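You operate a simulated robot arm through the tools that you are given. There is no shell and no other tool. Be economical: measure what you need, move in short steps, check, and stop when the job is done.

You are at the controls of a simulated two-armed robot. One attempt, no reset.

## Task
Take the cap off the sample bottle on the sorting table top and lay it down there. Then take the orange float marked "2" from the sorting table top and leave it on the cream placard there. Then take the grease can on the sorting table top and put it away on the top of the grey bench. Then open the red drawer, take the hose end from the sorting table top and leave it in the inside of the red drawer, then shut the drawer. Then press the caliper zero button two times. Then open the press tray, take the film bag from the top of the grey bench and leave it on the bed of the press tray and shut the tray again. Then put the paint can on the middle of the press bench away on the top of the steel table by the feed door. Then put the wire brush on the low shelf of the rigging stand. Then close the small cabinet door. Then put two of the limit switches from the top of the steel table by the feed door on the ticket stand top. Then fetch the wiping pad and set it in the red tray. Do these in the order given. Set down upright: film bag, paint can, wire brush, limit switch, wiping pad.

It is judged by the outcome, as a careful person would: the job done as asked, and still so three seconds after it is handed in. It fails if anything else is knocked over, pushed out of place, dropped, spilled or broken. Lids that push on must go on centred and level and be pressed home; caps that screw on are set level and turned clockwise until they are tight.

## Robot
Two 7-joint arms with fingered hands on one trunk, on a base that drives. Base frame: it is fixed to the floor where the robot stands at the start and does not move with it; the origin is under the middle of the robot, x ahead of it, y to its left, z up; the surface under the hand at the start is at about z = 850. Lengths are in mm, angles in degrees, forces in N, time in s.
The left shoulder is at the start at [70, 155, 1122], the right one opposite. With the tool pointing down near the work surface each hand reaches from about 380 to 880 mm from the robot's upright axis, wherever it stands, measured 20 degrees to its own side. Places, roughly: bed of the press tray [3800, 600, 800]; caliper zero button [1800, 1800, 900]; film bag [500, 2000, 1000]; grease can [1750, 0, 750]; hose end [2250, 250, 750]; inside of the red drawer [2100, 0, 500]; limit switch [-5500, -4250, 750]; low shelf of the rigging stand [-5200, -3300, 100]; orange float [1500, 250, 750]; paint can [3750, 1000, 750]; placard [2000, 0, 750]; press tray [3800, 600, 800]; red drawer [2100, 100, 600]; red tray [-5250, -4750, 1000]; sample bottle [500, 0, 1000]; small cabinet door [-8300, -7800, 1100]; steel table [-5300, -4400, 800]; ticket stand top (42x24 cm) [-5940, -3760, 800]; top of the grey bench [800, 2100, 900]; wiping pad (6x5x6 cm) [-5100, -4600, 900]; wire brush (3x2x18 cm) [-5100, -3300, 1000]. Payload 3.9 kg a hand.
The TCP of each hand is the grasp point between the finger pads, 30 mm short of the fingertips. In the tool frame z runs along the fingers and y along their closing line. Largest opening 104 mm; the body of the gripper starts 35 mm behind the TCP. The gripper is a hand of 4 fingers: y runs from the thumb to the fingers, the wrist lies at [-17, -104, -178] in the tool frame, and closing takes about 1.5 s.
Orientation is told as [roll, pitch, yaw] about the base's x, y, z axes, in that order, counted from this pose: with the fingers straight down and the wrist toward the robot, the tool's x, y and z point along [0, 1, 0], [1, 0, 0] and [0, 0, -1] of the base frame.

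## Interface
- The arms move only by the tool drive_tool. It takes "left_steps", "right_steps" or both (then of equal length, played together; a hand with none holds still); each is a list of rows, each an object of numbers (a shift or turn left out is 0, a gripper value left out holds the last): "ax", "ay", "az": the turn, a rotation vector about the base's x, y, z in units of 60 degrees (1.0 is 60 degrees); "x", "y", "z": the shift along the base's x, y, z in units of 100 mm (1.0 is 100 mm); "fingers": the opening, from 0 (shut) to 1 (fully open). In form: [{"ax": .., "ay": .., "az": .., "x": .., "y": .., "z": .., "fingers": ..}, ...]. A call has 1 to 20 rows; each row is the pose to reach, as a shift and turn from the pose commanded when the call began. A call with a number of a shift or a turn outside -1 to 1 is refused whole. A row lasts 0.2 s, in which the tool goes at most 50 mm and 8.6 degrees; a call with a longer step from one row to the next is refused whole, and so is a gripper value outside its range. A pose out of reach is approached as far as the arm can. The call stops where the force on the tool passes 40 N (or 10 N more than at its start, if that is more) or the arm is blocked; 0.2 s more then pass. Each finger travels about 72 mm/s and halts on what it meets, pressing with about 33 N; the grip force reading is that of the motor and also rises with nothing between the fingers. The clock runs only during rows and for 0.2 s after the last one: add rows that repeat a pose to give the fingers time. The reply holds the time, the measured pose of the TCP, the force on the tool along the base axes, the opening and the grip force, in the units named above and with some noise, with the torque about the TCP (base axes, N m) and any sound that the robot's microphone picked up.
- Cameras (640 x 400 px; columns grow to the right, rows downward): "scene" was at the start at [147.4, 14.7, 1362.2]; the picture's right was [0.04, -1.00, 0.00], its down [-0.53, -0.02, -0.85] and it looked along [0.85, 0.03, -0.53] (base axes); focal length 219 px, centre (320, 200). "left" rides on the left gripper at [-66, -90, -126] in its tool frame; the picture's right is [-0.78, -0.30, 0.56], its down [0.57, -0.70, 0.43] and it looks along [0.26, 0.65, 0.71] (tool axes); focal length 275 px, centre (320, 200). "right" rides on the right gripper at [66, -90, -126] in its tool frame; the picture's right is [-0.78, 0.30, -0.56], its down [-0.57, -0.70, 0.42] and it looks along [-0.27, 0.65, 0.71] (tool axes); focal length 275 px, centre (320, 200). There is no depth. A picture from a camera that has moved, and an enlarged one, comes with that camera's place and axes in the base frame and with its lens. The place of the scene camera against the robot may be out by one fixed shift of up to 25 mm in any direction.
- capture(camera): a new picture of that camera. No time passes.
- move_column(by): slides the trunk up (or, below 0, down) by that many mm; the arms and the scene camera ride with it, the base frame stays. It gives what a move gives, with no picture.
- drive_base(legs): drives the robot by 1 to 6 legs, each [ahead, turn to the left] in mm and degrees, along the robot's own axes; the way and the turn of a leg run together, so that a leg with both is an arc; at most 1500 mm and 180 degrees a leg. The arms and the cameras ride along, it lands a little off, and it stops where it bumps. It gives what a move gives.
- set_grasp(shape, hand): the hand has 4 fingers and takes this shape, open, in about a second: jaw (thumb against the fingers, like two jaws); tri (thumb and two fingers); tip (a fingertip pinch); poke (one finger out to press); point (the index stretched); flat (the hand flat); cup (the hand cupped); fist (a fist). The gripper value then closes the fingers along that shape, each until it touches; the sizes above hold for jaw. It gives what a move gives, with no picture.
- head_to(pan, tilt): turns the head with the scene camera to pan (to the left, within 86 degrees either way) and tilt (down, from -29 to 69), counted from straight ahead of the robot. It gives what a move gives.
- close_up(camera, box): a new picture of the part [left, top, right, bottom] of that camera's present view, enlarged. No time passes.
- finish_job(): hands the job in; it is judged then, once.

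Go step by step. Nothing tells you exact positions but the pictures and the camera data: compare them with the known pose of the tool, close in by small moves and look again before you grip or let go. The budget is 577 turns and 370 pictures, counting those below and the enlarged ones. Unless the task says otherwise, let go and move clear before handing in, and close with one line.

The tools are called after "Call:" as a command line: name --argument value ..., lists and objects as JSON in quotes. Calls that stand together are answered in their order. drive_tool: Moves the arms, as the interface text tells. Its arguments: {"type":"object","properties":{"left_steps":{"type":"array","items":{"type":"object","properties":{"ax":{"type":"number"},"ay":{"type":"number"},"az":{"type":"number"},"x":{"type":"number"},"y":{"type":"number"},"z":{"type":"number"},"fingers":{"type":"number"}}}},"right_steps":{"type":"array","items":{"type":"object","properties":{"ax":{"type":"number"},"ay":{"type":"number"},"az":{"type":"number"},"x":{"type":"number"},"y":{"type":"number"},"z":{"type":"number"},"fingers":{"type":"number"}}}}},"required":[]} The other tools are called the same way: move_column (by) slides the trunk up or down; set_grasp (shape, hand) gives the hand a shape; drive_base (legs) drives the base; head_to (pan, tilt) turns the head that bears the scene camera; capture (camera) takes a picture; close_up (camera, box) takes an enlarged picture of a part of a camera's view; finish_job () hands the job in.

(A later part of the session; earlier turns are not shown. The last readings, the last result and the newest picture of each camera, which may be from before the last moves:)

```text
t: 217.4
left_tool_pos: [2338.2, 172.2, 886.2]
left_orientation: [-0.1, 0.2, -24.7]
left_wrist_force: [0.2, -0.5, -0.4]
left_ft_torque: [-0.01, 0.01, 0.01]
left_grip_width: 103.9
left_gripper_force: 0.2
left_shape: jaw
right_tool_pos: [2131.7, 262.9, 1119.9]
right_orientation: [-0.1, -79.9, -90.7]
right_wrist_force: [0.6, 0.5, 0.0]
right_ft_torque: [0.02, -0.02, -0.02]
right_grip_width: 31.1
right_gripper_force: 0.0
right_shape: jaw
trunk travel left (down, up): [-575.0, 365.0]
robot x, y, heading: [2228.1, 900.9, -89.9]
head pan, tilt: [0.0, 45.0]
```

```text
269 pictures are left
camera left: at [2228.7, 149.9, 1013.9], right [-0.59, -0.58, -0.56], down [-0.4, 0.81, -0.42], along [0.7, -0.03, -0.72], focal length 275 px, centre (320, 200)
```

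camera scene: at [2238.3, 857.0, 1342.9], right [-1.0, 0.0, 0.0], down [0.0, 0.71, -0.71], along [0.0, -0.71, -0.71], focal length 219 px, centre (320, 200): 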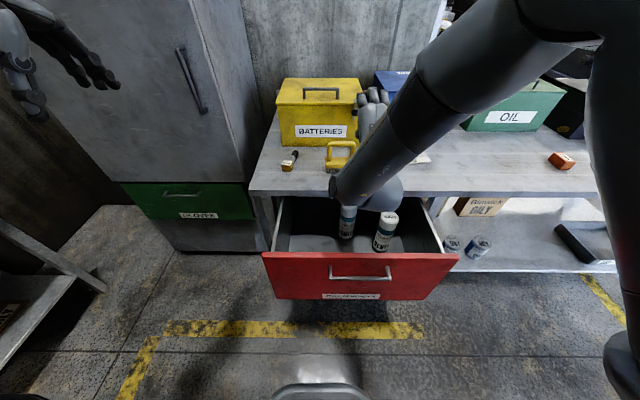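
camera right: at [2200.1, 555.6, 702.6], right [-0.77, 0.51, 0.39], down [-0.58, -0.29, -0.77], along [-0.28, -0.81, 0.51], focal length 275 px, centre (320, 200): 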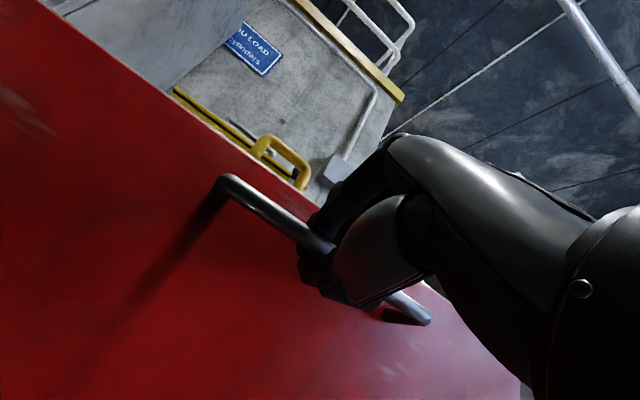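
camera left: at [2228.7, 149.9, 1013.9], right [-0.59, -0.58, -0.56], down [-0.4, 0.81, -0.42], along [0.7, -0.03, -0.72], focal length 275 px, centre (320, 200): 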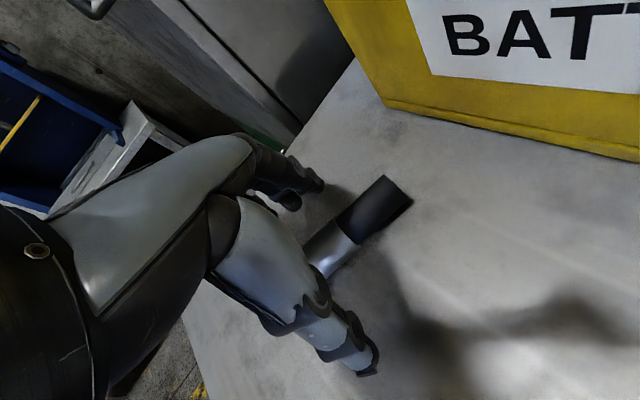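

Call:
drive_tool --left_steps '[{"fingers": 0.8}, {"fingers": 0.6}, {"fingers": 0.4}, {"fingers": 0.25}, {"fingers": 0.1}, {"fingers": 0.1}, {"fingers": 0.1}, {"fingers": 0.1}]'

Call:
drive_tool --left_steps '[{"z": 0.1}, {"z": 0.3}, {"z": 0.6}, {"z": 0.9}, {"z": 0.9}]'

Call:
capture --camera "left"

```text
t: 219.2
left_tool_pos: [2337.0, 170.5, 886.4]
left_orientation: [0.0, 0.1, -24.7]
left_wrist_force: [-0.2, -0.2, -0.3]
left_ft_torque: [0.03, 0.05, 0.02]
left_grip_width: 19.4
left_gripper_force: 33.4
left_shape: jaw
right_tool_pos: [2133.1, 263.8, 1119.5]
right_orientation: [-0.1, -79.9, -90.7]
right_wrist_force: [-0.1, -0.5, -0.2]
right_ft_torque: [-0.02, -0.01, 0.02]
right_grip_width: 30.7
right_gripper_force: 0.0
right_shape: jaw
trunk travel left (down, up): [-575.0, 365.0]
robot x, y, heading: [2228.8, 902.6, -89.8]
head pan, tilt: [0.0, 45.0]
```

```text
t: 220.4
left_tool_pos: [2339.1, 171.2, 976.0]
left_orientation: [0.1, 0.1, -24.7]
left_wrist_force: [-0.4, -0.2, -1.7]
left_ft_torque: [0.01, 0.01, -0.01]
left_grip_width: 19.2
left_gripper_force: 33.0
left_shape: jaw
right_tool_pos: [2132.1, 264.1, 1119.4]
right_orientation: [0.0, -79.9, -90.7]
right_wrist_force: [-0.4, 0.2, 0.0]
right_ft_torque: [-0.01, 0.03, -0.02]
right_grip_width: 30.7
right_gripper_force: 0.1
right_shape: jaw
trunk travel left (down, up): [-575.0, 365.0]
robot x, y, heading: [2230.1, 900.8, -89.8]
head pan, tilt: [0.0, 45.0]
```

```text
268 pictures are left
camera left: at [2229.2, 148.7, 1103.2], right [-0.59, -0.58, -0.56], down [-0.4, 0.81, -0.42], along [0.7, -0.03, -0.72], focal length 275 px, centre (320, 200)
```

left: 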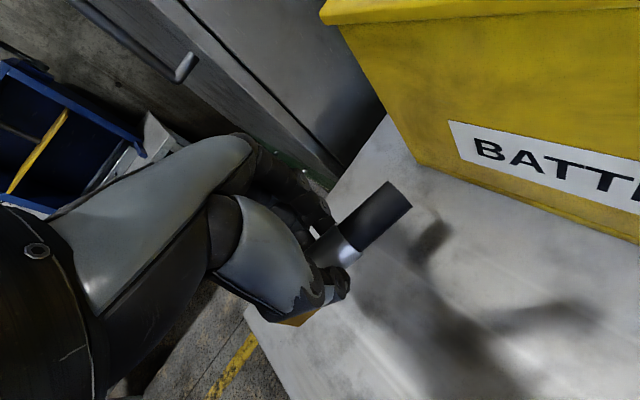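

The hose end is held. I'll carry it over the drawer, turning the hand square, to about [2285, 395].

Call:
drive_tool --left_steps '[{"z": 0.2, "y": 0.2}, {"z": 0.3, "y": 0.5, "az": -0.13}, {"z": 0.3, "y": 0.8, "az": -0.26}, {"z": 0.3, "y": 1, "az": -0.39}, {"z": 0.3, "y": 1, "az": -0.52, "x": -0.2}, {"z": 0.3, "y": 1, "az": -0.52, "x": -0.2}]'

Call:
drive_tool --left_steps '[{"y": 0.3, "az": -0.13, "x": -0.1}, {"y": 0.6, "az": -0.26, "x": -0.3}, {"y": 0.9, "az": -0.39, "x": -0.35}, {"y": 1, "az": -0.52, "x": -0.35}, {"y": 1, "az": -0.57, "x": -0.35}, {"y": 1, "az": -0.57, "x": -0.35}]'

Call:
capture --camera "left"

Call:
capture --camera "scene"

```text
t: 221.8
left_tool_pos: [2319.3, 270.4, 1007.1]
left_orientation: [0.0, 0.1, -56.0]
left_wrist_force: [0.1, -0.2, -1.7]
left_ft_torque: [0.02, -0.02, 0.02]
left_grip_width: 19.3
left_gripper_force: 33.1
left_shape: jaw
right_tool_pos: [2132.8, 263.7, 1118.8]
right_orientation: [-0.3, -79.9, -90.6]
right_wrist_force: [-0.1, 0.0, 0.3]
right_ft_torque: [-0.03, 0.0, 0.04]
right_grip_width: 31.0
right_gripper_force: 0.1
right_shape: jaw
trunk travel left (down, up): [-575.0, 365.0]
robot x, y, heading: [2230.0, 897.3, -89.9]
head pan, tilt: [0.0, 45.0]
```

```text
t: 223.4
left_tool_pos: [2319.0, 357.8, 1010.6]
left_orientation: [4.9, -2.0, -87.0]
left_wrist_force: [-0.5, -0.8, -2.0]
left_ft_torque: [0.03, -0.02, 0.0]
left_grip_width: 19.2
left_gripper_force: 32.8
left_shape: jaw
right_tool_pos: [2133.3, 263.3, 1119.7]
right_orientation: [-0.3, -79.9, -90.5]
right_wrist_force: [1.2, 0.3, 1.0]
right_ft_torque: [0.02, -0.02, 0.02]
right_grip_width: 30.6
right_gripper_force: 0.0
right_shape: jaw
trunk travel left (down, up): [-575.0, 365.0]
robot x, y, heading: [2233.0, 899.5, -89.8]
head pan, tilt: [0.0, 45.0]
stopped in row 6 (left hand): the arm was blocked; the commanded pose is now the measured one
```

```text
267 pictures are left
camera left: at [2237.8, 449.0, 1128.2], right [-0.74, 0.24, -0.63], down [0.57, 0.72, -0.4], along [0.36, -0.65, -0.67], focal length 275 px, centre (320, 200)
```

left: 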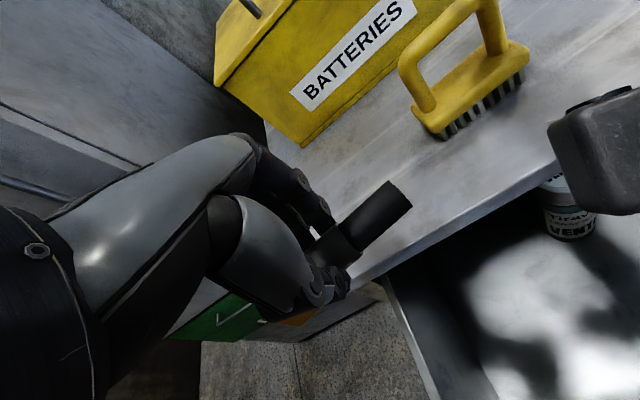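

```text
266 pictures are left
camera scene: at [2238.6, 778.1, 1342.9], right [-1.0, 0.0, 0.0], down [0.0, 0.71, -0.71], along [0.0, -0.71, -0.71], focal length 219 px, centre (320, 200)
```

scene: 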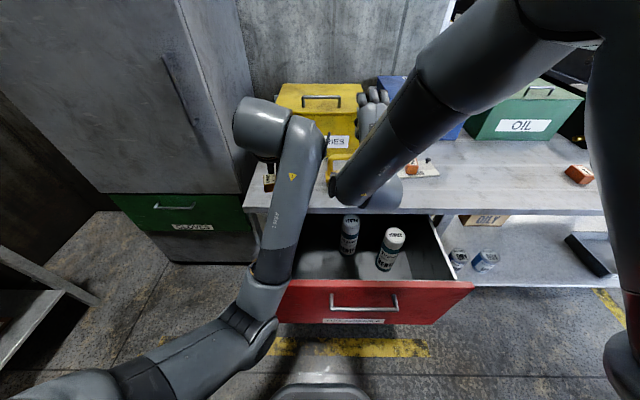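

The right hand is close by and probably in the way. I'll move it aside first.

Call:
drive_tool --right_steps '[{"x": -0.3}, {"x": -0.6, "z": 0.1}, {"x": -1, "z": 0.2}, {"x": -1, "z": 0.2}]'

Call:
drive_tool --left_steps '[{"ax": -0.04, "ay": 0.02, "az": -0.03, "x": -0.15, "y": 0.1}, {"ax": -0.08, "ay": 0.035, "az": -0.05, "x": -0.35, "y": 0.3}, {"ax": -0.08, "ay": 0.035, "az": -0.05, "x": -0.35, "y": 0.4}, {"ax": -0.08, "ay": 0.035, "az": -0.05, "x": -0.35, "y": 0.4}]'

Call:
capture --camera "left"

```text
t: 224.4
left_tool_pos: [2319.2, 358.4, 1011.6]
left_orientation: [4.9, -2.0, -87.0]
left_wrist_force: [-0.3, -0.1, -1.8]
left_ft_torque: [0.04, -0.01, -0.01]
left_grip_width: 19.2
left_gripper_force: 32.6
left_shape: jaw
right_tool_pos: [2123.0, 280.8, 1130.9]
right_orientation: [0.7, -79.7, -91.6]
right_wrist_force: [0.1, 0.7, -0.4]
right_ft_torque: [0.03, 0.01, 0.01]
right_grip_width: 30.8
right_gripper_force: 0.1
right_shape: jaw
right hand out of reach, approached as far as the arm can: row 1, 2, 3, 4
trunk travel left (down, up): [-575.0, 365.0]
robot x, y, heading: [2231.7, 901.3, -90.0]
head pan, tilt: [0.0, 45.0]
```

```text
t: 225.6
left_tool_pos: [2315.7, 386.9, 1015.3]
left_orientation: [8.0, -9.2, -87.9]
left_wrist_force: [0.2, 0.3, -1.8]
left_ft_torque: [0.03, 0.04, 0.02]
left_grip_width: 19.3
left_gripper_force: 33.3
left_shape: jaw
right_tool_pos: [2123.4, 280.2, 1131.5]
right_orientation: [0.5, -80.0, -91.5]
right_wrist_force: [0.0, 0.9, 0.0]
right_ft_torque: [0.02, 0.0, -0.02]
right_grip_width: 30.8
right_gripper_force: 0.1
right_shape: jaw
trunk travel left (down, up): [-575.0, 365.0]
robot x, y, heading: [2228.2, 900.2, -90.0]
head pan, tilt: [0.0, 45.0]
stopped in row 4 (left hand): the arm was blocked; the commanded pose is now the measured one
```

```text
265 pictures are left
camera left: at [2227.4, 490.8, 1114.3], right [-0.7, 0.16, -0.7], down [0.6, 0.66, -0.45], along [0.39, -0.73, -0.56], focal length 275 px, centre (320, 200)
```

left: 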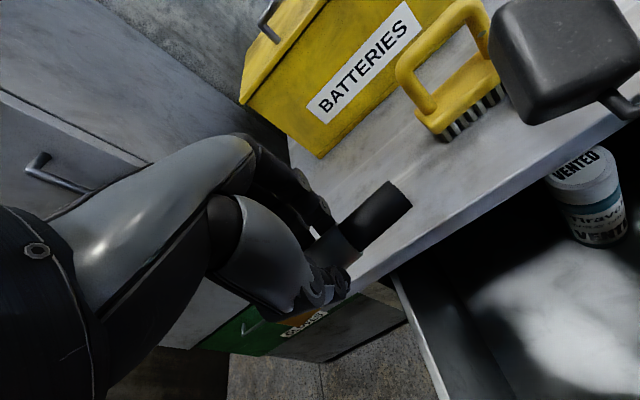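

Call:
drive_tool --right_steps '[{"z": 0.3}, {"z": 0.6}, {"z": 0.9, "x": -0.2}, {"z": 1, "x": -0.5}, {"z": 1, "x": -0.8}, {"z": 1, "x": -0.8}]'

Call:
drive_tool --right_steps '[{"ax": 0.14, "x": -0.2}, {"ax": 0.28, "x": -0.4}, {"ax": 0.42, "x": -0.6}, {"ax": 0.56, "x": -0.8}, {"ax": 0.7, "x": -1}, {"ax": 0.84, "x": -1}, {"ax": 0.98, "x": -1}, {"ax": 0.98, "x": -1}]'

Call:
capture --camera "scene"

```text
t: 227.0
left_tool_pos: [2314.1, 387.7, 1013.7]
left_orientation: [8.0, -9.2, -88.1]
left_wrist_force: [1.0, -0.1, -1.9]
left_ft_torque: [-0.01, 0.01, 0.02]
left_grip_width: 19.1
left_gripper_force: 33.1
left_shape: jaw
right_tool_pos: [2115.5, 291.0, 1230.7]
right_orientation: [1.3, -79.6, -92.7]
right_wrist_force: [-0.2, 0.3, -0.7]
right_ft_torque: [0.02, -0.04, -0.04]
right_grip_width: 30.9
right_gripper_force: 0.1
right_shape: jaw
right hand out of reach, approached as far as the arm can: row 3, 4, 5, 6
trunk travel left (down, up): [-575.0, 365.0]
robot x, y, heading: [2228.6, 900.7, -90.0]
head pan, tilt: [0.0, 45.0]
```

```text
t: 228.8
left_tool_pos: [2313.9, 387.0, 1014.8]
left_orientation: [8.1, -9.2, -88.1]
left_wrist_force: [0.5, 2.0, -1.6]
left_ft_torque: [-0.01, 0.01, 0.0]
left_grip_width: 19.3
left_gripper_force: 32.6
left_shape: jaw
right_tool_pos: [2017.1, 290.9, 1230.5]
right_orientation: [-0.8, -21.1, -90.3]
right_wrist_force: [-1.2, 1.1, -0.1]
right_ft_torque: [0.01, -0.02, 0.0]
right_grip_width: 30.9
right_gripper_force: 0.0
right_shape: jaw
trunk travel left (down, up): [-575.0, 365.0]
robot x, y, heading: [2231.0, 899.0, -90.2]
head pan, tilt: [0.0, 45.0]
```

```text
264 pictures are left
camera scene: at [2238.6, 778.9, 1343.0], right [-1.0, 0.0, 0.0], down [0.0, 0.71, -0.71], along [0.0, -0.71, -0.71], focal length 219 px, centre (320, 200)
```

scene: 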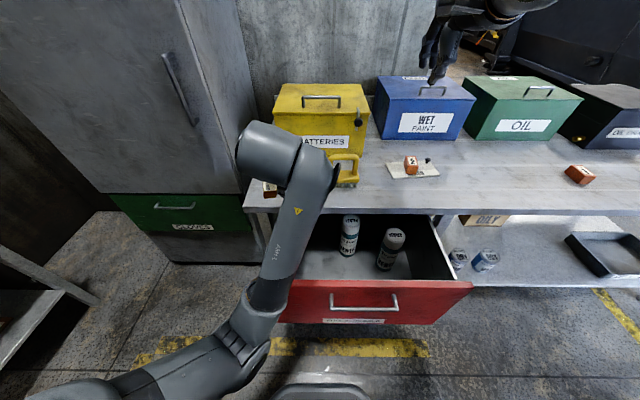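

The right hand is clear now. I'll level the left hand and view the drawer.

Call:
drive_tool --left_steps '[{"ax": 0.076, "ay": 0.066, "x": -0.1, "y": 0.05}, {"ax": 0.153, "ay": 0.133, "x": -0.2, "y": 0.1}, {"ax": 0.153, "ay": 0.133, "x": -0.25, "y": 0.12}, {"ax": 0.153, "ay": 0.133, "x": -0.25, "y": 0.12, "z": -0.4}, {"ax": 0.153, "ay": 0.133, "x": -0.25, "y": 0.12, "z": -0.8}, {"ax": 0.153, "ay": 0.133, "x": -0.25, "y": 0.12, "z": -0.8}]'

Call:
capture --camera "left"

Call:
capture --camera "scene"

```text
t: 229.5
left_tool_pos: [2350.8, 382.8, 1003.6]
left_orientation: [9.6, -1.9, -82.3]
left_wrist_force: [-0.7, 0.2, -1.6]
left_ft_torque: [0.01, 0.02, -0.03]
left_grip_width: 19.1
left_gripper_force: 33.1
left_shape: jaw
right_tool_pos: [2016.2, 289.6, 1230.5]
right_orientation: [-0.9, -21.0, -90.3]
right_wrist_force: [0.0, 0.4, 0.1]
right_ft_torque: [0.02, 0.04, -0.02]
right_grip_width: 30.9
right_gripper_force: 0.1
right_shape: jaw
trunk travel left (down, up): [-575.0, 365.0]
robot x, y, heading: [2229.0, 899.0, -90.0]
head pan, tilt: [0.0, 45.0]
stopped in row 3 (left hand): the arm was blocked; the commanded pose is now the measured one
```

```text
263 pictures are left
camera left: at [2252.9, 464.3, 1113.8], right [-0.7, 0.18, -0.69], down [0.54, 0.77, -0.35], along [0.47, -0.61, -0.64], focal length 275 px, centre (320, 200)
```

left: 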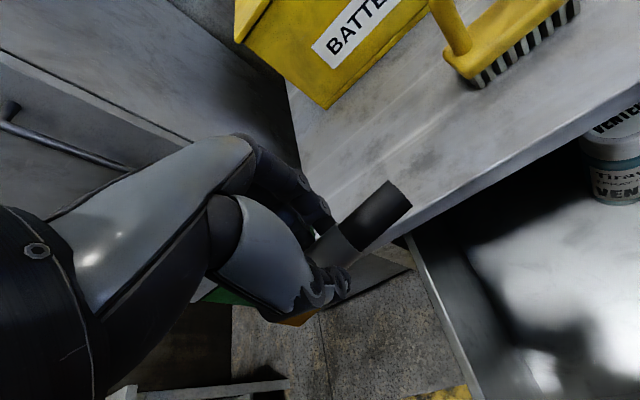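

```text
262 pictures are left
camera scene: at [2238.9, 778.1, 1342.9], right [-1.0, 0.0, 0.0], down [0.0, 0.71, -0.71], along [0.0, -0.71, -0.71], focal length 219 px, centre (320, 200)
```

scene: 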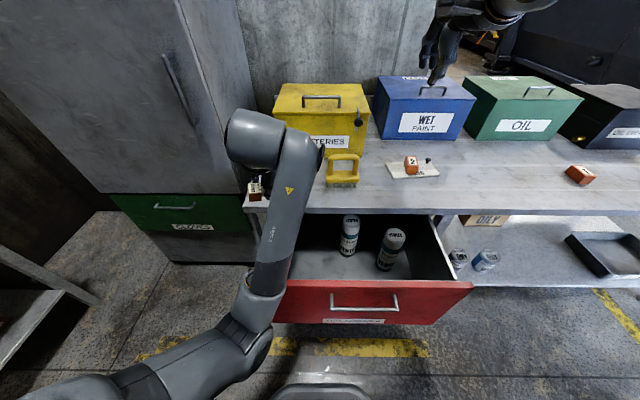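

The left elbow is folded low near the drawer front. I'll back the base up so the arm works more extended.

Call:
drive_base --legs '[[-170, 0]]'

Call:
drive_tool --left_steps '[{"y": -0.3}, {"y": -0.6, "ax": 0.02, "ay": 0.05}, {"y": -0.9, "ax": 0.03, "ay": 0.1, "az": -0.05}, {"y": -1, "ax": 0.03, "ay": 0.15, "az": -0.12}, {"y": -1, "ax": 0.03, "ay": 0.15, "az": -0.12}]'

Call:
capture --camera "scene"

```text
t: 230.9
left_tool_pos: [2349.7, 553.6, 1002.4]
left_orientation: [9.6, -1.9, -82.2]
left_wrist_force: [-0.4, 0.2, -2.2]
left_ft_torque: [0.01, -0.03, -0.03]
left_grip_width: 19.1
left_gripper_force: 32.6
left_shape: jaw
right_tool_pos: [2016.7, 460.6, 1229.3]
right_orientation: [-0.8, -21.0, -90.3]
right_wrist_force: [-0.5, 0.0, -0.4]
right_ft_torque: [0.0, -0.01, -0.05]
right_grip_width: 31.1
right_gripper_force: 0.2
right_shape: jaw
trunk travel left (down, up): [-575.0, 365.0]
robot x, y, heading: [2229.6, 1070.6, -89.9]
head pan, tilt: [0.0, 45.0]
```

```text
t: 232.1
left_tool_pos: [2350.8, 452.9, 1003.1]
left_orientation: [0.7, 0.5, -89.5]
left_wrist_force: [0.4, -0.2, -2.7]
left_ft_torque: [0.02, 0.0, 0.0]
left_grip_width: 19.4
left_gripper_force: 33.1
left_shape: jaw
right_tool_pos: [2015.7, 461.0, 1229.5]
right_orientation: [-0.8, -21.0, -90.4]
right_wrist_force: [0.2, -0.6, -0.4]
right_ft_torque: [0.01, 0.0, 0.0]
right_grip_width: 31.2
right_gripper_force: 0.1
right_shape: jaw
trunk travel left (down, up): [-575.0, 365.0]
robot x, y, heading: [2230.6, 1069.3, -89.6]
head pan, tilt: [0.0, 45.0]
```

```text
261 pictures are left
camera scene: at [2237.7, 949.0, 1343.0], right [-1.0, 0.0, 0.0], down [0.0, 0.71, -0.71], along [0.0, -0.71, -0.71], focal length 219 px, centre (320, 200)
```

scene: 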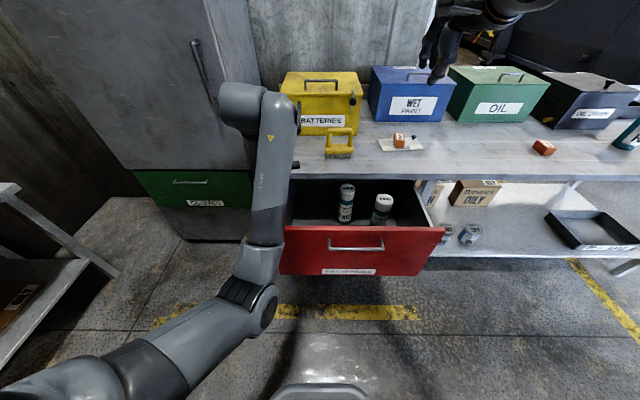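

Level now. I'll move over the free part of the drawer.

Call:
drive_tool --left_steps '[{"x": -0.3, "y": -0.2}, {"x": -0.6, "y": -0.5}, {"x": -0.68, "y": -0.52}, {"x": -0.68, "y": -0.52, "z": -0.4}, {"x": -0.68, "y": -0.52, "z": -0.7}, {"x": -0.68, "y": -0.52, "z": -0.7}]'

Call:
capture --camera "left"

Call:
close_up --camera "scene" --box '[230, 140, 450, 290]'

```text
t: 233.5
left_tool_pos: [2282.2, 400.2, 933.4]
left_orientation: [0.8, 0.5, -89.3]
left_wrist_force: [0.3, -0.1, -1.3]
left_ft_torque: [0.02, 0.02, -0.04]
left_grip_width: 19.1
left_gripper_force: 32.6
left_shape: jaw
right_tool_pos: [2015.4, 459.9, 1229.4]
right_orientation: [-0.8, -21.0, -90.2]
right_wrist_force: [0.4, 0.0, -0.7]
right_ft_torque: [0.02, 0.0, 0.0]
right_grip_width: 30.9
right_gripper_force: 0.1
right_shape: jaw
trunk travel left (down, up): [-575.0, 365.0]
robot x, y, heading: [2229.9, 1067.4, -89.8]
head pan, tilt: [0.0, 45.0]
```

```text
260 pictures are left
camera left: at [2212.8, 490.0, 1059.0], right [-0.77, 0.29, -0.56], down [0.57, 0.71, -0.41], along [0.28, -0.64, -0.72], focal length 275 px, centre (320, 200)
```

left: 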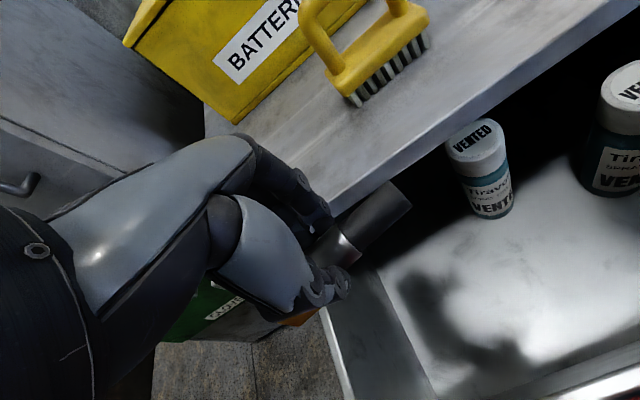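

```text
2.67 times, centred on (340, 215) of scene
camera zoom: at [2237.8, 948.8, 1343.0], right [-1.0, 0.0, 0.0], down [0.0, 0.71, -0.71], along [0.0, -0.71, -0.71], focal length 585 px, centre (267, 160)
```

zoom: 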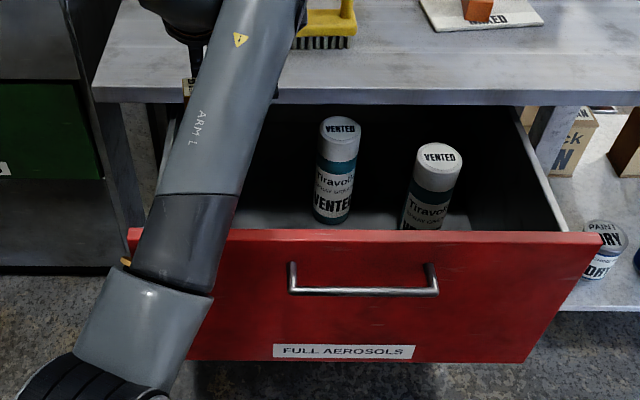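

The drawer floor is near z≈620, the free bay is x 2200–2338, and the nearest can is at x≈2130. I'll raise the trunk a bit so the forearm clears the drawer front, then lower the hose end.

Call:
move_column --by 80

Call:
drive_tool --left_steps '[{"x": -0.1, "y": -0.07, "z": -0.3}, {"x": -0.2, "y": -0.14, "z": -0.6}, {"x": -0.2, "y": -0.14, "z": -1}, {"x": -0.2, "y": -0.14, "z": -1}]'

Call:
drive_tool --left_steps '[{"z": -0.3}, {"z": -0.6}, {"z": -1}, {"z": -1}]'

Call:
capture --camera "left"

Call:
capture --camera "scene"

```text
t: 234.7
left_tool_pos: [2282.9, 400.8, 1011.2]
left_orientation: [0.9, 0.5, -89.4]
left_wrist_force: [-0.9, 0.1, -1.8]
left_ft_torque: [-0.02, -0.01, 0.01]
left_grip_width: 19.3
left_gripper_force: 33.0
left_shape: jaw
right_tool_pos: [2014.6, 459.0, 1309.0]
right_orientation: [-0.7, -21.0, -90.3]
right_wrist_force: [0.0, -1.3, 0.2]
right_ft_torque: [-0.01, 0.02, 0.04]
right_grip_width: 31.0
right_gripper_force: 0.0
right_shape: jaw
trunk travel left (down, up): [-655.0, 285.0]
robot x, y, heading: [2229.9, 1067.5, -89.4]
head pan, tilt: [0.0, 45.0]
```

```text
t: 235.7
left_tool_pos: [2266.1, 385.6, 914.4]
left_orientation: [1.2, 0.2, -89.2]
left_wrist_force: [0.3, -0.1, -1.5]
left_ft_torque: [-0.02, -0.01, -0.03]
left_grip_width: 19.3
left_gripper_force: 33.2
left_shape: jaw
right_tool_pos: [2014.8, 460.6, 1309.1]
right_orientation: [-0.8, -21.0, -90.3]
right_wrist_force: [1.7, -0.2, -0.7]
right_ft_torque: [0.01, 0.02, -0.01]
right_grip_width: 31.0
right_gripper_force: 0.1
right_shape: jaw
trunk travel left (down, up): [-655.0, 285.0]
robot x, y, heading: [2230.6, 1069.4, -89.7]
head pan, tilt: [0.0, 45.0]
```

```text
t: 236.7
left_tool_pos: [2265.0, 386.9, 814.3]
left_orientation: [1.0, 0.4, -89.4]
left_wrist_force: [-0.3, -0.9, -1.3]
left_ft_torque: [-0.01, 0.02, 0.02]
left_grip_width: 19.2
left_gripper_force: 32.7
left_shape: jaw
right_tool_pos: [2016.1, 461.1, 1309.3]
right_orientation: [-0.8, -21.0, -90.3]
right_wrist_force: [0.0, 0.5, -0.6]
right_ft_torque: [-0.02, 0.01, 0.01]
right_grip_width: 30.8
right_gripper_force: 0.0
right_shape: jaw
trunk travel left (down, up): [-655.0, 285.0]
robot x, y, heading: [2230.5, 1071.2, -89.8]
head pan, tilt: [0.0, 45.0]
```

```text
258 pictures are left
camera left: at [2195.2, 476.0, 938.7], right [-0.77, 0.29, -0.57], down [0.57, 0.71, -0.41], along [0.28, -0.64, -0.71], focal length 275 px, centre (320, 200)
```

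left: 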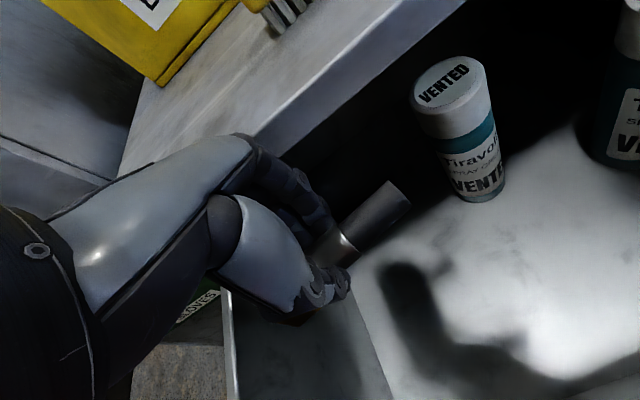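

```text
257 pictures are left
camera scene: at [2237.7, 948.7, 1422.9], right [-1.0, 0.0, 0.0], down [0.0, 0.71, -0.71], along [0.0, -0.71, -0.71], focal length 219 px, centre (320, 200)
```

scene: 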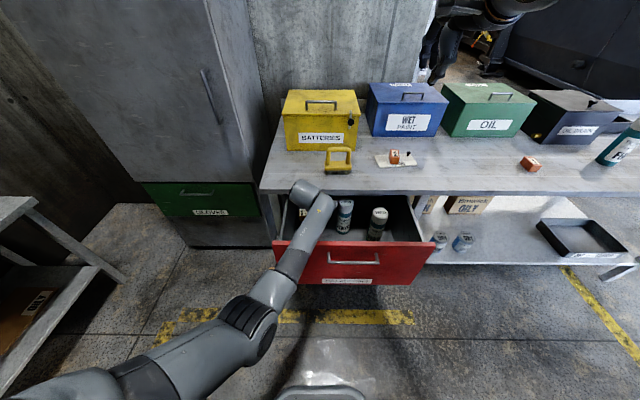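

Call:
drive_tool --left_steps '[{"z": -0.3}, {"z": -0.6}, {"z": -0.9}, {"z": -1}, {"z": -1}]'

Call:
capture --camera "left"

Call:
capture --camera "scene"

```text
t: 237.9
left_tool_pos: [2263.4, 386.3, 713.5]
left_orientation: [0.8, 0.6, -89.5]
left_wrist_force: [0.0, 0.1, -1.0]
left_ft_torque: [-0.01, 0.02, -0.04]
left_grip_width: 19.1
left_gripper_force: 33.4
left_shape: jaw
right_tool_pos: [2016.4, 460.3, 1309.8]
right_orientation: [-0.8, -21.1, -90.3]
right_wrist_force: [0.0, -0.5, 0.2]
right_ft_torque: [-0.01, 0.0, -0.02]
right_grip_width: 30.7
right_gripper_force: 0.0
right_shape: jaw
trunk travel left (down, up): [-655.0, 285.0]
robot x, y, heading: [2230.5, 1071.3, -89.7]
head pan, tilt: [0.0, 45.0]
```

```text
256 pictures are left
camera left: at [2193.1, 476.3, 839.3], right [-0.77, 0.29, -0.56], down [0.57, 0.71, -0.41], along [0.28, -0.64, -0.72], focal length 275 px, centre (320, 200)
```

left: 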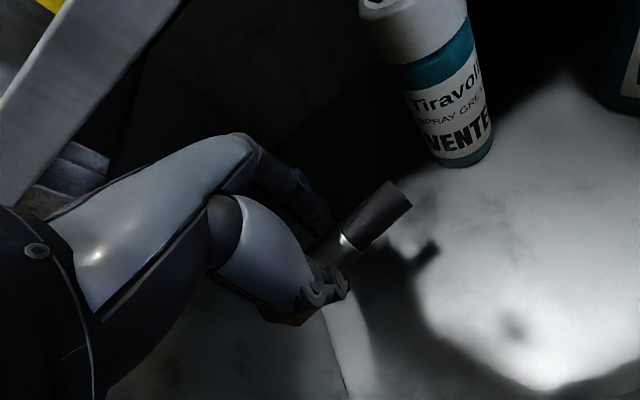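

```text
255 pictures are left
camera scene: at [2237.8, 948.6, 1422.9], right [-1.0, 0.0, 0.0], down [0.0, 0.71, -0.71], along [0.0, -0.71, -0.71], focal length 219 px, centre (320, 200)
```

scene: 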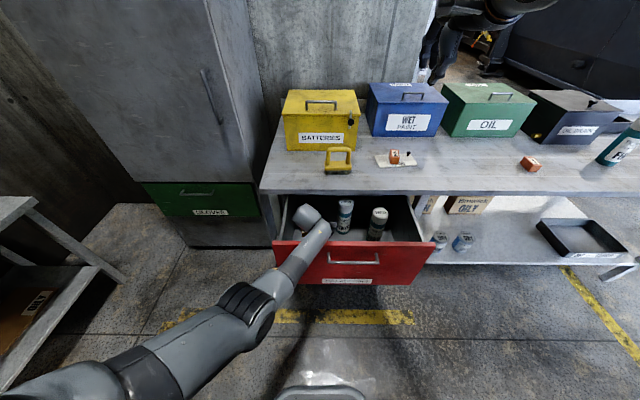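

Call:
drive_tool --left_steps '[{"z": -0.2}, {"z": -0.35}, {"z": -0.4}, {"z": -0.44}, {"z": -0.44}]'

Call:
capture --camera "left"

Call:
close_up --camera "scene" --box '[210, 150, 410, 310]'

```text
t: 239.1
left_tool_pos: [2233.9, 369.4, 702.5]
left_orientation: [-1.5, -2.5, -91.1]
left_wrist_force: [-0.3, -1.1, -1.5]
left_ft_torque: [0.08, -0.03, -0.02]
left_grip_width: 19.3
left_gripper_force: 33.3
left_shape: jaw
left hand out of reach, approached as far as the arm can: row 4
right_tool_pos: [2020.2, 462.3, 1309.9]
right_orientation: [-1.1, -21.1, -90.2]
right_wrist_force: [1.5, -0.9, -0.5]
right_ft_torque: [0.03, 0.08, -0.05]
right_grip_width: 31.0
right_gripper_force: 0.1
right_shape: jaw
trunk travel left (down, up): [-655.0, 285.0]
robot x, y, heading: [2229.1, 1070.3, -90.7]
head pan, tilt: [0.0, 45.0]
stopped in row 5 (left hand): the arm was blocked; the commanded pose is now the measured one
```

```text
254 pictures are left
camera left: at [2172.3, 467.1, 827.0], right [-0.78, 0.29, -0.55], down [0.58, 0.67, -0.47], along [0.23, -0.68, -0.69], focal length 275 px, centre (320, 200)
```

left: 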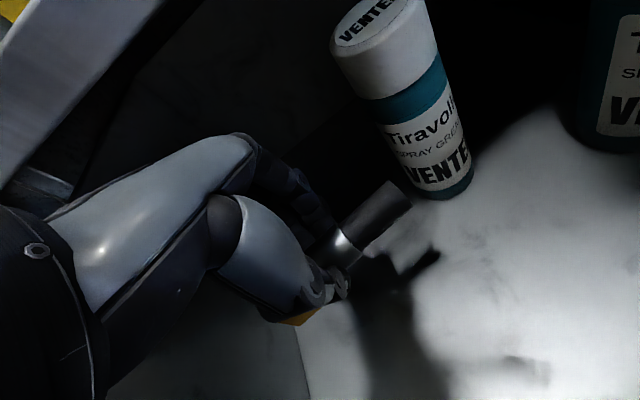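

```text
2.50 times, centred on (310, 230) of scene
camera zoom: at [2235.3, 951.9, 1422.3], right [-1.0, 0.01, 0.0], down [0.0, 0.71, -0.71], along [0.0, -0.71, -0.71], focal length 548 px, centre (345, 125)
```

zoom: 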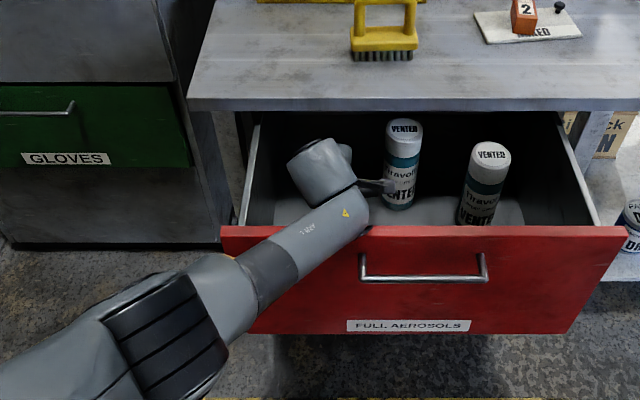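

The forearm touched the drawer front. I'll come up, raise the trunk further and move the base closer so the forearm drops in more steeply.

Call:
drive_tool --left_steps '[{"z": 0.2, "x": 0.15, "y": 0.08, "az": 0.02}, {"z": 0.5, "x": 0.3, "y": 0.17, "az": 0.03}, {"z": 0.9, "x": 0.3, "y": 0.17, "az": 0.03}, {"z": 1, "x": 0.3, "y": 0.17, "az": 0.03}]'

Call:
move_column --by 160

Call:
drive_tool --left_steps '[{"y": 0.3}, {"y": 0.6}, {"y": 0.9}, {"y": 1}]'

Call:
drive_base --legs '[[110, 0]]'

Call:
capture --camera "scene"

```text
t: 240.1
left_tool_pos: [2276.5, 391.1, 788.3]
left_orientation: [-0.5, -1.2, -88.5]
left_wrist_force: [-0.2, -0.2, -2.1]
left_ft_torque: [0.01, 0.0, 0.02]
left_grip_width: 19.6
left_gripper_force: 33.1
left_shape: jaw
right_tool_pos: [2017.9, 458.5, 1309.0]
right_orientation: [-0.9, -21.0, -90.3]
right_wrist_force: [0.3, 0.3, 0.0]
right_ft_torque: [0.02, 0.01, 0.03]
right_grip_width: 30.7
right_gripper_force: 0.0
right_shape: jaw
trunk travel left (down, up): [-655.0, 285.0]
robot x, y, heading: [2230.2, 1070.3, -90.0]
head pan, tilt: [0.0, 45.0]
```

```text
t: 242.0
left_tool_pos: [2276.9, 391.6, 949.0]
left_orientation: [-0.5, -1.4, -88.6]
left_wrist_force: [0.1, 0.0, -1.4]
left_ft_torque: [-0.02, -0.02, 0.02]
left_grip_width: 19.3
left_gripper_force: 33.0
left_shape: jaw
right_tool_pos: [2017.7, 460.1, 1469.4]
right_orientation: [-1.0, -21.0, -90.3]
right_wrist_force: [0.2, 0.3, -0.4]
right_ft_torque: [0.01, -0.01, 0.0]
right_grip_width: 31.0
right_gripper_force: 0.0
right_shape: jaw
trunk travel left (down, up): [-815.0, 125.0]
robot x, y, heading: [2226.5, 1067.4, -90.2]
head pan, tilt: [0.0, 45.0]
```

```text
t: 243.0
left_tool_pos: [2276.1, 490.5, 950.1]
left_orientation: [-0.6, -1.5, -88.6]
left_wrist_force: [0.4, 0.0, -2.3]
left_ft_torque: [-0.01, -0.02, 0.01]
left_grip_width: 19.0
left_gripper_force: 33.2
left_shape: jaw
right_tool_pos: [2018.4, 461.7, 1470.9]
right_orientation: [-0.9, -21.0, -90.2]
right_wrist_force: [0.9, 0.4, 1.4]
right_ft_torque: [0.0, 0.01, 0.02]
right_grip_width: 31.0
right_gripper_force: 0.0
right_shape: jaw
trunk travel left (down, up): [-815.0, 125.0]
robot x, y, heading: [2230.7, 1065.6, -90.3]
head pan, tilt: [0.0, 45.0]
```

```text
t: 244.2
left_tool_pos: [2274.2, 389.1, 955.3]
left_orientation: [-0.5, -1.9, -88.7]
left_wrist_force: [-1.4, 0.0, -1.3]
left_ft_torque: [-0.03, 0.01, 0.0]
left_grip_width: 19.4
left_gripper_force: 33.5
left_shape: jaw
right_tool_pos: [2017.4, 363.5, 1475.8]
right_orientation: [-0.7, -21.7, -90.3]
right_wrist_force: [-0.5, 1.0, 1.5]
right_ft_torque: [-0.04, 0.01, 0.03]
right_grip_width: 31.0
right_gripper_force: 0.0
right_shape: jaw
trunk travel left (down, up): [-815.0, 125.0]
robot x, y, heading: [2230.5, 959.5, -90.4]
head pan, tilt: [0.0, 45.0]
```

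```text
252 pictures are left
camera scene: at [2236.6, 851.6, 1584.2], right [-1.0, 0.0, 0.0], down [0.0, 0.7, -0.71], along [0.0, -0.71, -0.7], focal length 219 px, centre (320, 200)
```

scene: 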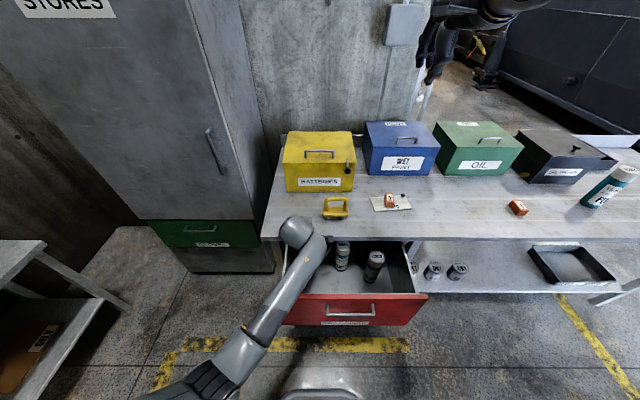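

Call:
drive_tool --left_steps '[{"x": -0.05, "y": -0.04}, {"x": -0.08, "y": -0.04, "z": -0.4}, {"x": -0.08, "y": -0.04, "z": -0.8}, {"x": -0.08, "y": -0.04, "z": -0.8}]'

Call:
close_up --camera "scene" --box '[200, 200, 460, 400]'

```text
t: 245.2
left_tool_pos: [2265.8, 376.4, 868.2]
left_orientation: [-0.4, -1.4, -88.7]
left_wrist_force: [0.3, -0.5, -1.8]
left_ft_torque: [0.02, -0.03, -0.01]
left_grip_width: 19.0
left_gripper_force: 33.1
left_shape: jaw
right_tool_pos: [2017.0, 349.0, 1468.9]
right_orientation: [-0.8, -21.1, -90.3]
right_wrist_force: [0.0, 0.3, -0.2]
right_ft_torque: [0.0, -0.03, -0.01]
right_grip_width: 30.9
right_gripper_force: 0.0
right_shape: jaw
trunk travel left (down, up): [-815.0, 125.0]
robot x, y, heading: [2228.2, 957.3, -90.2]
head pan, tilt: [0.0, 45.0]
```

```text
2.00 times, centred on (330, 300) of scene
camera zoom: at [2236.5, 836.6, 1582.7], right [-1.0, 0.0, 0.0], down [0.0, 0.71, -0.71], along [0.0, -0.71, -0.71], focal length 438 px, centre (300, 0)
```

zoom: 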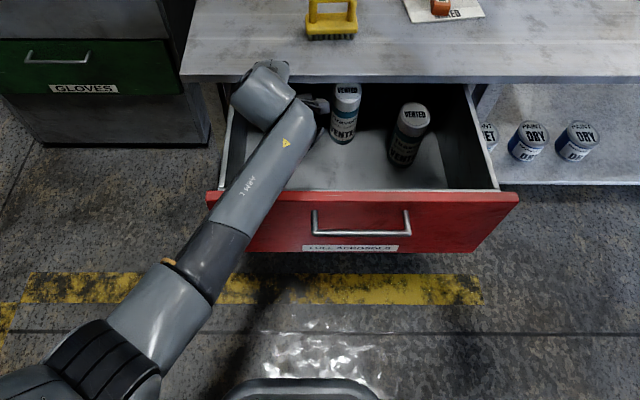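

Settled (it was just sway). Continuing down.

Call:
drive_tool --left_steps '[{"y": 0.06, "z": -0.3}, {"y": 0.1, "z": -0.6}, {"y": 0.1, "z": -1}, {"y": 0.1, "z": -1}]'

Call:
drive_tool --left_steps '[{"z": -0.3}, {"z": -0.6}, {"z": -0.75}, {"z": -0.75}]'

Call:
capture --camera "left"

Call:
close_up --camera "scene" --box '[200, 200, 460, 400]'

```text
t: 246.2
left_tool_pos: [2283.9, 391.9, 761.7]
left_orientation: [0.6, -1.0, -88.3]
left_wrist_force: [-0.3, -0.3, -1.2]
left_ft_torque: [-0.02, -0.03, 0.05]
left_grip_width: 19.2
left_gripper_force: 33.3
left_shape: jaw
right_tool_pos: [2016.7, 350.6, 1469.8]
right_orientation: [-0.8, -21.1, -90.4]
right_wrist_force: [0.3, -1.0, 0.3]
right_ft_torque: [0.02, -0.02, 0.04]
right_grip_width: 31.1
right_gripper_force: 0.1
right_shape: jaw
trunk travel left (down, up): [-815.0, 125.0]
robot x, y, heading: [2230.5, 960.8, -90.2]
head pan, tilt: [0.0, 45.0]
```

```text
t: 247.2
left_tool_pos: [2248.1, 390.2, 720.6]
left_orientation: [-2.0, -1.4, -89.8]
left_wrist_force: [0.2, -1.0, -0.8]
left_ft_torque: [0.01, -0.01, 0.0]
left_grip_width: 19.2
left_gripper_force: 32.6
left_shape: jaw
left hand out of reach, approached as far as the arm can: row 2, 3, 4
right_tool_pos: [2018.6, 349.9, 1469.4]
right_orientation: [-0.8, -21.1, -90.3]
right_wrist_force: [-0.3, 0.0, 0.3]
right_ft_torque: [0.0, 0.02, 0.02]
right_grip_width: 31.1
right_gripper_force: 0.0
right_shape: jaw
trunk travel left (down, up): [-815.0, 125.0]
robot x, y, heading: [2226.9, 957.3, -90.2]
head pan, tilt: [0.0, 45.0]
```

```text
250 pictures are left
camera left: at [2185.6, 482.9, 847.8], right [-0.8, 0.28, -0.54], down [0.55, 0.69, -0.46], along [0.24, -0.66, -0.71], focal length 275 px, centre (320, 200)
```

left: 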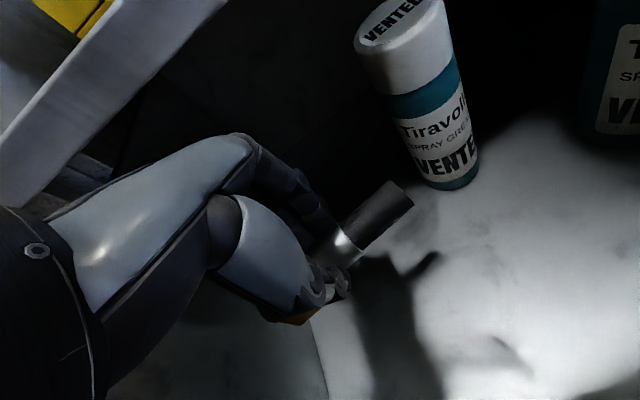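

```text
2.00 times, centred on (330, 300) of scene
camera zoom: at [2237.2, 838.5, 1582.9], right [-1.0, 0.0, 0.0], down [0.0, 0.71, -0.71], along [0.0, -0.71, -0.71], focal length 438 px, centre (300, 0)
```

zoom: 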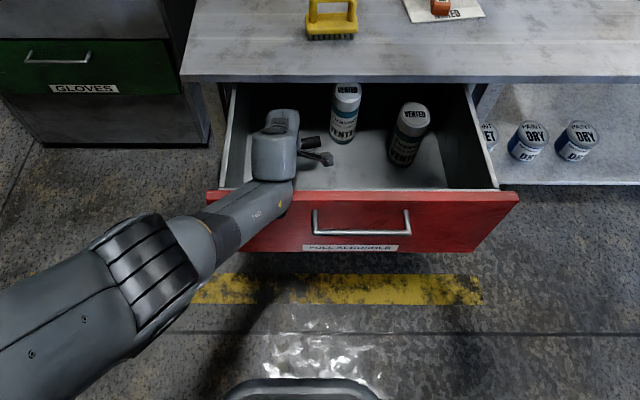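

The left elbow is in a low configuration that makes the forearm lie across the drawer front. I'll lift out and swing the arm up and outward to reset the elbow.

Call:
drive_tool --left_steps '[{"z": 0.3, "x": 0.1}, {"z": 0.6, "x": 0.2}, {"z": 0.9, "x": 0.2}, {"z": 1, "x": 0.2}]'

Call:
drive_tool --left_steps '[{"z": 0.3}, {"z": 0.6}, {"z": 0.9, "x": 0.2}, {"z": 1, "x": 0.5}, {"z": 1, "x": 0.8}, {"z": 1, "x": 1}]'

Call:
drive_tool --left_steps '[{"z": 0.4}, {"z": 0.8}, {"z": 1, "x": 0.4}, {"z": 1, "x": 0.8}, {"z": 1, "x": 1}]'

Call:
drive_tool --left_steps '[{"z": 0.4}, {"z": 0.8}, {"z": 1, "x": 0.4}, {"z": 1, "x": 0.8}, {"z": 1, "x": 1}]'

Call:
head_to --pan 25 --tilt 30

Call:
capture --camera "scene"

```text
t: 248.2
left_tool_pos: [2266.4, 390.1, 822.3]
left_orientation: [-0.4, -1.4, -88.6]
left_wrist_force: [0.1, -0.3, -1.3]
left_ft_torque: [0.01, 0.02, -0.01]
left_grip_width: 19.3
left_gripper_force: 33.0
left_shape: jaw
right_tool_pos: [2017.8, 351.1, 1470.4]
right_orientation: [-0.8, -21.0, -90.3]
right_wrist_force: [0.3, 0.0, 0.3]
right_ft_torque: [0.01, 0.04, 0.01]
right_grip_width: 31.0
right_gripper_force: 0.0
right_shape: jaw
trunk travel left (down, up): [-815.0, 125.0]
robot x, y, heading: [2233.2, 962.6, -90.2]
head pan, tilt: [0.0, 45.0]
```

```text
t: 249.6
left_tool_pos: [2368.2, 389.3, 920.1]
left_orientation: [-0.5, -1.4, -88.7]
left_wrist_force: [-0.3, 0.1, -2.6]
left_ft_torque: [-0.01, 0.0, -0.01]
left_grip_width: 19.1
left_gripper_force: 33.8
left_shape: jaw
right_tool_pos: [2017.2, 350.4, 1471.1]
right_orientation: [-0.9, -21.0, -90.3]
right_wrist_force: [0.2, -0.9, -0.2]
right_ft_torque: [0.0, 0.02, -0.04]
right_grip_width: 31.0
right_gripper_force: 0.1
right_shape: jaw
trunk travel left (down, up): [-815.0, 125.0]
robot x, y, heading: [2228.9, 959.7, -90.5]
head pan, tilt: [0.0, 45.0]
```

```text
t: 250.8
left_tool_pos: [2468.5, 390.0, 1021.1]
left_orientation: [-0.5, -1.5, -88.6]
left_wrist_force: [0.5, -0.4, -2.1]
left_ft_torque: [-0.01, 0.02, 0.01]
left_grip_width: 19.1
left_gripper_force: 33.6
left_shape: jaw
right_tool_pos: [2018.5, 350.4, 1470.0]
right_orientation: [-0.9, -21.0, -90.4]
right_wrist_force: [-0.5, 0.6, 0.0]
right_ft_torque: [-0.01, 0.0, -0.02]
right_grip_width: 31.0
right_gripper_force: 0.0
right_shape: jaw
trunk travel left (down, up): [-815.0, 125.0]
robot x, y, heading: [2232.4, 957.8, -90.1]
head pan, tilt: [0.0, 45.0]
```

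```text
t: 252.0
left_tool_pos: [2568.7, 388.9, 1120.2]
left_orientation: [-0.4, -1.3, -88.7]
left_wrist_force: [0.4, -0.4, -1.0]
left_ft_torque: [0.0, -0.01, -0.01]
left_grip_width: 19.3
left_gripper_force: 32.9
left_shape: jaw
right_tool_pos: [2017.4, 351.2, 1471.2]
right_orientation: [-0.8, -21.0, -90.4]
right_wrist_force: [0.2, 0.7, 0.0]
right_ft_torque: [0.0, -0.02, -0.03]
right_grip_width: 30.8
right_gripper_force: 0.0
right_shape: jaw
trunk travel left (down, up): [-815.0, 125.0]
robot x, y, heading: [2228.4, 957.8, -90.0]
head pan, tilt: [0.0, 45.0]
```

```text
t: 252.9
left_tool_pos: [2568.2, 388.4, 1120.2]
left_orientation: [-0.5, -1.4, -88.7]
left_wrist_force: [0.3, -0.5, -1.3]
left_ft_torque: [0.01, -0.03, -0.01]
left_grip_width: 19.0
left_gripper_force: 32.7
left_shape: jaw
right_tool_pos: [2018.0, 351.2, 1470.1]
right_orientation: [-0.8, -21.1, -90.4]
right_wrist_force: [-0.7, 0.0, 0.6]
right_ft_torque: [0.02, -0.01, 0.01]
right_grip_width: 31.2
right_gripper_force: 0.0
right_shape: jaw
trunk travel left (down, up): [-815.0, 125.0]
robot x, y, heading: [2230.4, 959.4, -90.2]
head pan, tilt: [25.0, 30.0]
```

```text
248 pictures are left
camera scene: at [2274.7, 837.6, 1605.5], right [-0.91, -0.42, 0.0], down [-0.21, 0.45, -0.87], along [0.36, -0.79, -0.5], focal length 219 px, centre (320, 200)
```

scene: 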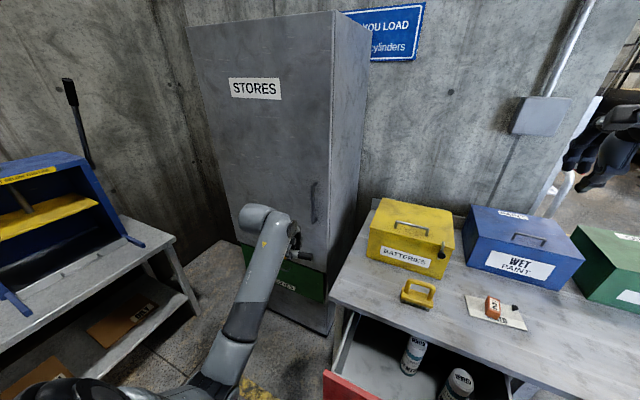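

Call:
drive_tool --left_steps '[{"z": 0.4}, {"z": 0.8, "y": 0.2}, {"z": 1, "y": 0.5}, {"z": 1, "y": 0.5}]'

Call:
drive_tool --left_steps '[{"z": 0.4}, {"z": 0.8}, {"z": 1}, {"z": 1}]'

Call:
drive_tool --left_steps '[{"z": 0.4}, {"z": 0.8}, {"z": 1}, {"z": 1}]'

Call:
capture --camera "scene"

```text
t: 253.9
left_tool_pos: [2570.0, 438.8, 1221.4]
left_orientation: [-0.4, -1.4, -88.6]
left_wrist_force: [0.4, -0.3, -1.1]
left_ft_torque: [0.0, 0.0, 0.01]
left_grip_width: 19.3
left_gripper_force: 32.8
left_shape: jaw
right_tool_pos: [2018.2, 350.3, 1471.6]
right_orientation: [-0.8, -21.0, -90.2]
right_wrist_force: [0.9, 0.1, -0.1]
right_ft_torque: [0.0, -0.01, 0.0]
right_grip_width: 31.1
right_gripper_force: 0.0
right_shape: jaw
trunk travel left (down, up): [-815.0, 125.0]
robot x, y, heading: [2231.4, 960.7, -90.2]
head pan, tilt: [25.0, 30.0]
```

```text
t: 254.9
left_tool_pos: [2567.1, 438.5, 1321.5]
left_orientation: [-0.6, -1.4, -88.6]
left_wrist_force: [-0.2, 0.5, -1.9]
left_ft_torque: [-0.03, -0.02, -0.02]
left_grip_width: 19.0
left_gripper_force: 32.4
left_shape: jaw
right_tool_pos: [2017.0, 350.2, 1469.6]
right_orientation: [-0.8, -21.0, -90.3]
right_wrist_force: [-0.5, -0.2, 0.0]
right_ft_torque: [0.0, -0.02, 0.02]
right_grip_width: 31.2
right_gripper_force: 0.1
right_shape: jaw
trunk travel left (down, up): [-815.0, 125.0]
robot x, y, heading: [2226.3, 960.9, -90.2]
head pan, tilt: [25.0, 30.0]
```

```text
t: 255.9
left_tool_pos: [2570.4, 437.0, 1421.2]
left_orientation: [-0.4, -1.3, -88.7]
left_wrist_force: [0.5, -0.5, -1.9]
left_ft_torque: [0.01, 0.0, 0.02]
left_grip_width: 19.3
left_gripper_force: 33.5
left_shape: jaw
right_tool_pos: [2017.5, 350.7, 1469.7]
right_orientation: [-0.8, -21.1, -90.3]
right_wrist_force: [-0.5, 0.4, -1.0]
right_ft_torque: [-0.01, -0.04, 0.02]
right_grip_width: 31.2
right_gripper_force: 0.1
right_shape: jaw
trunk travel left (down, up): [-815.0, 125.0]
robot x, y, heading: [2228.4, 963.2, -90.1]
head pan, tilt: [25.0, 30.0]
```

```text
247 pictures are left
camera scene: at [2275.6, 837.5, 1605.5], right [-0.91, -0.42, 0.0], down [-0.21, 0.45, -0.87], along [0.36, -0.79, -0.5], focal length 219 px, centre (320, 200)
```

scene: 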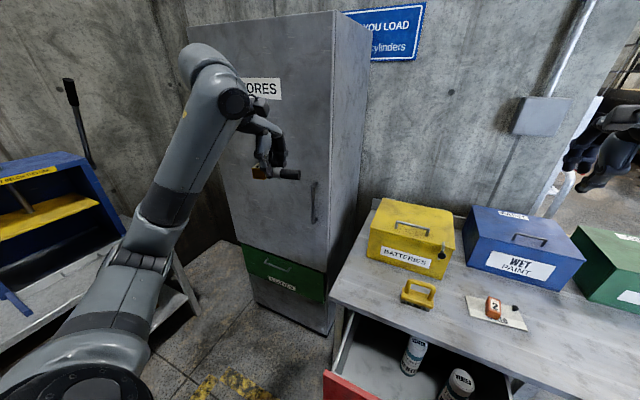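

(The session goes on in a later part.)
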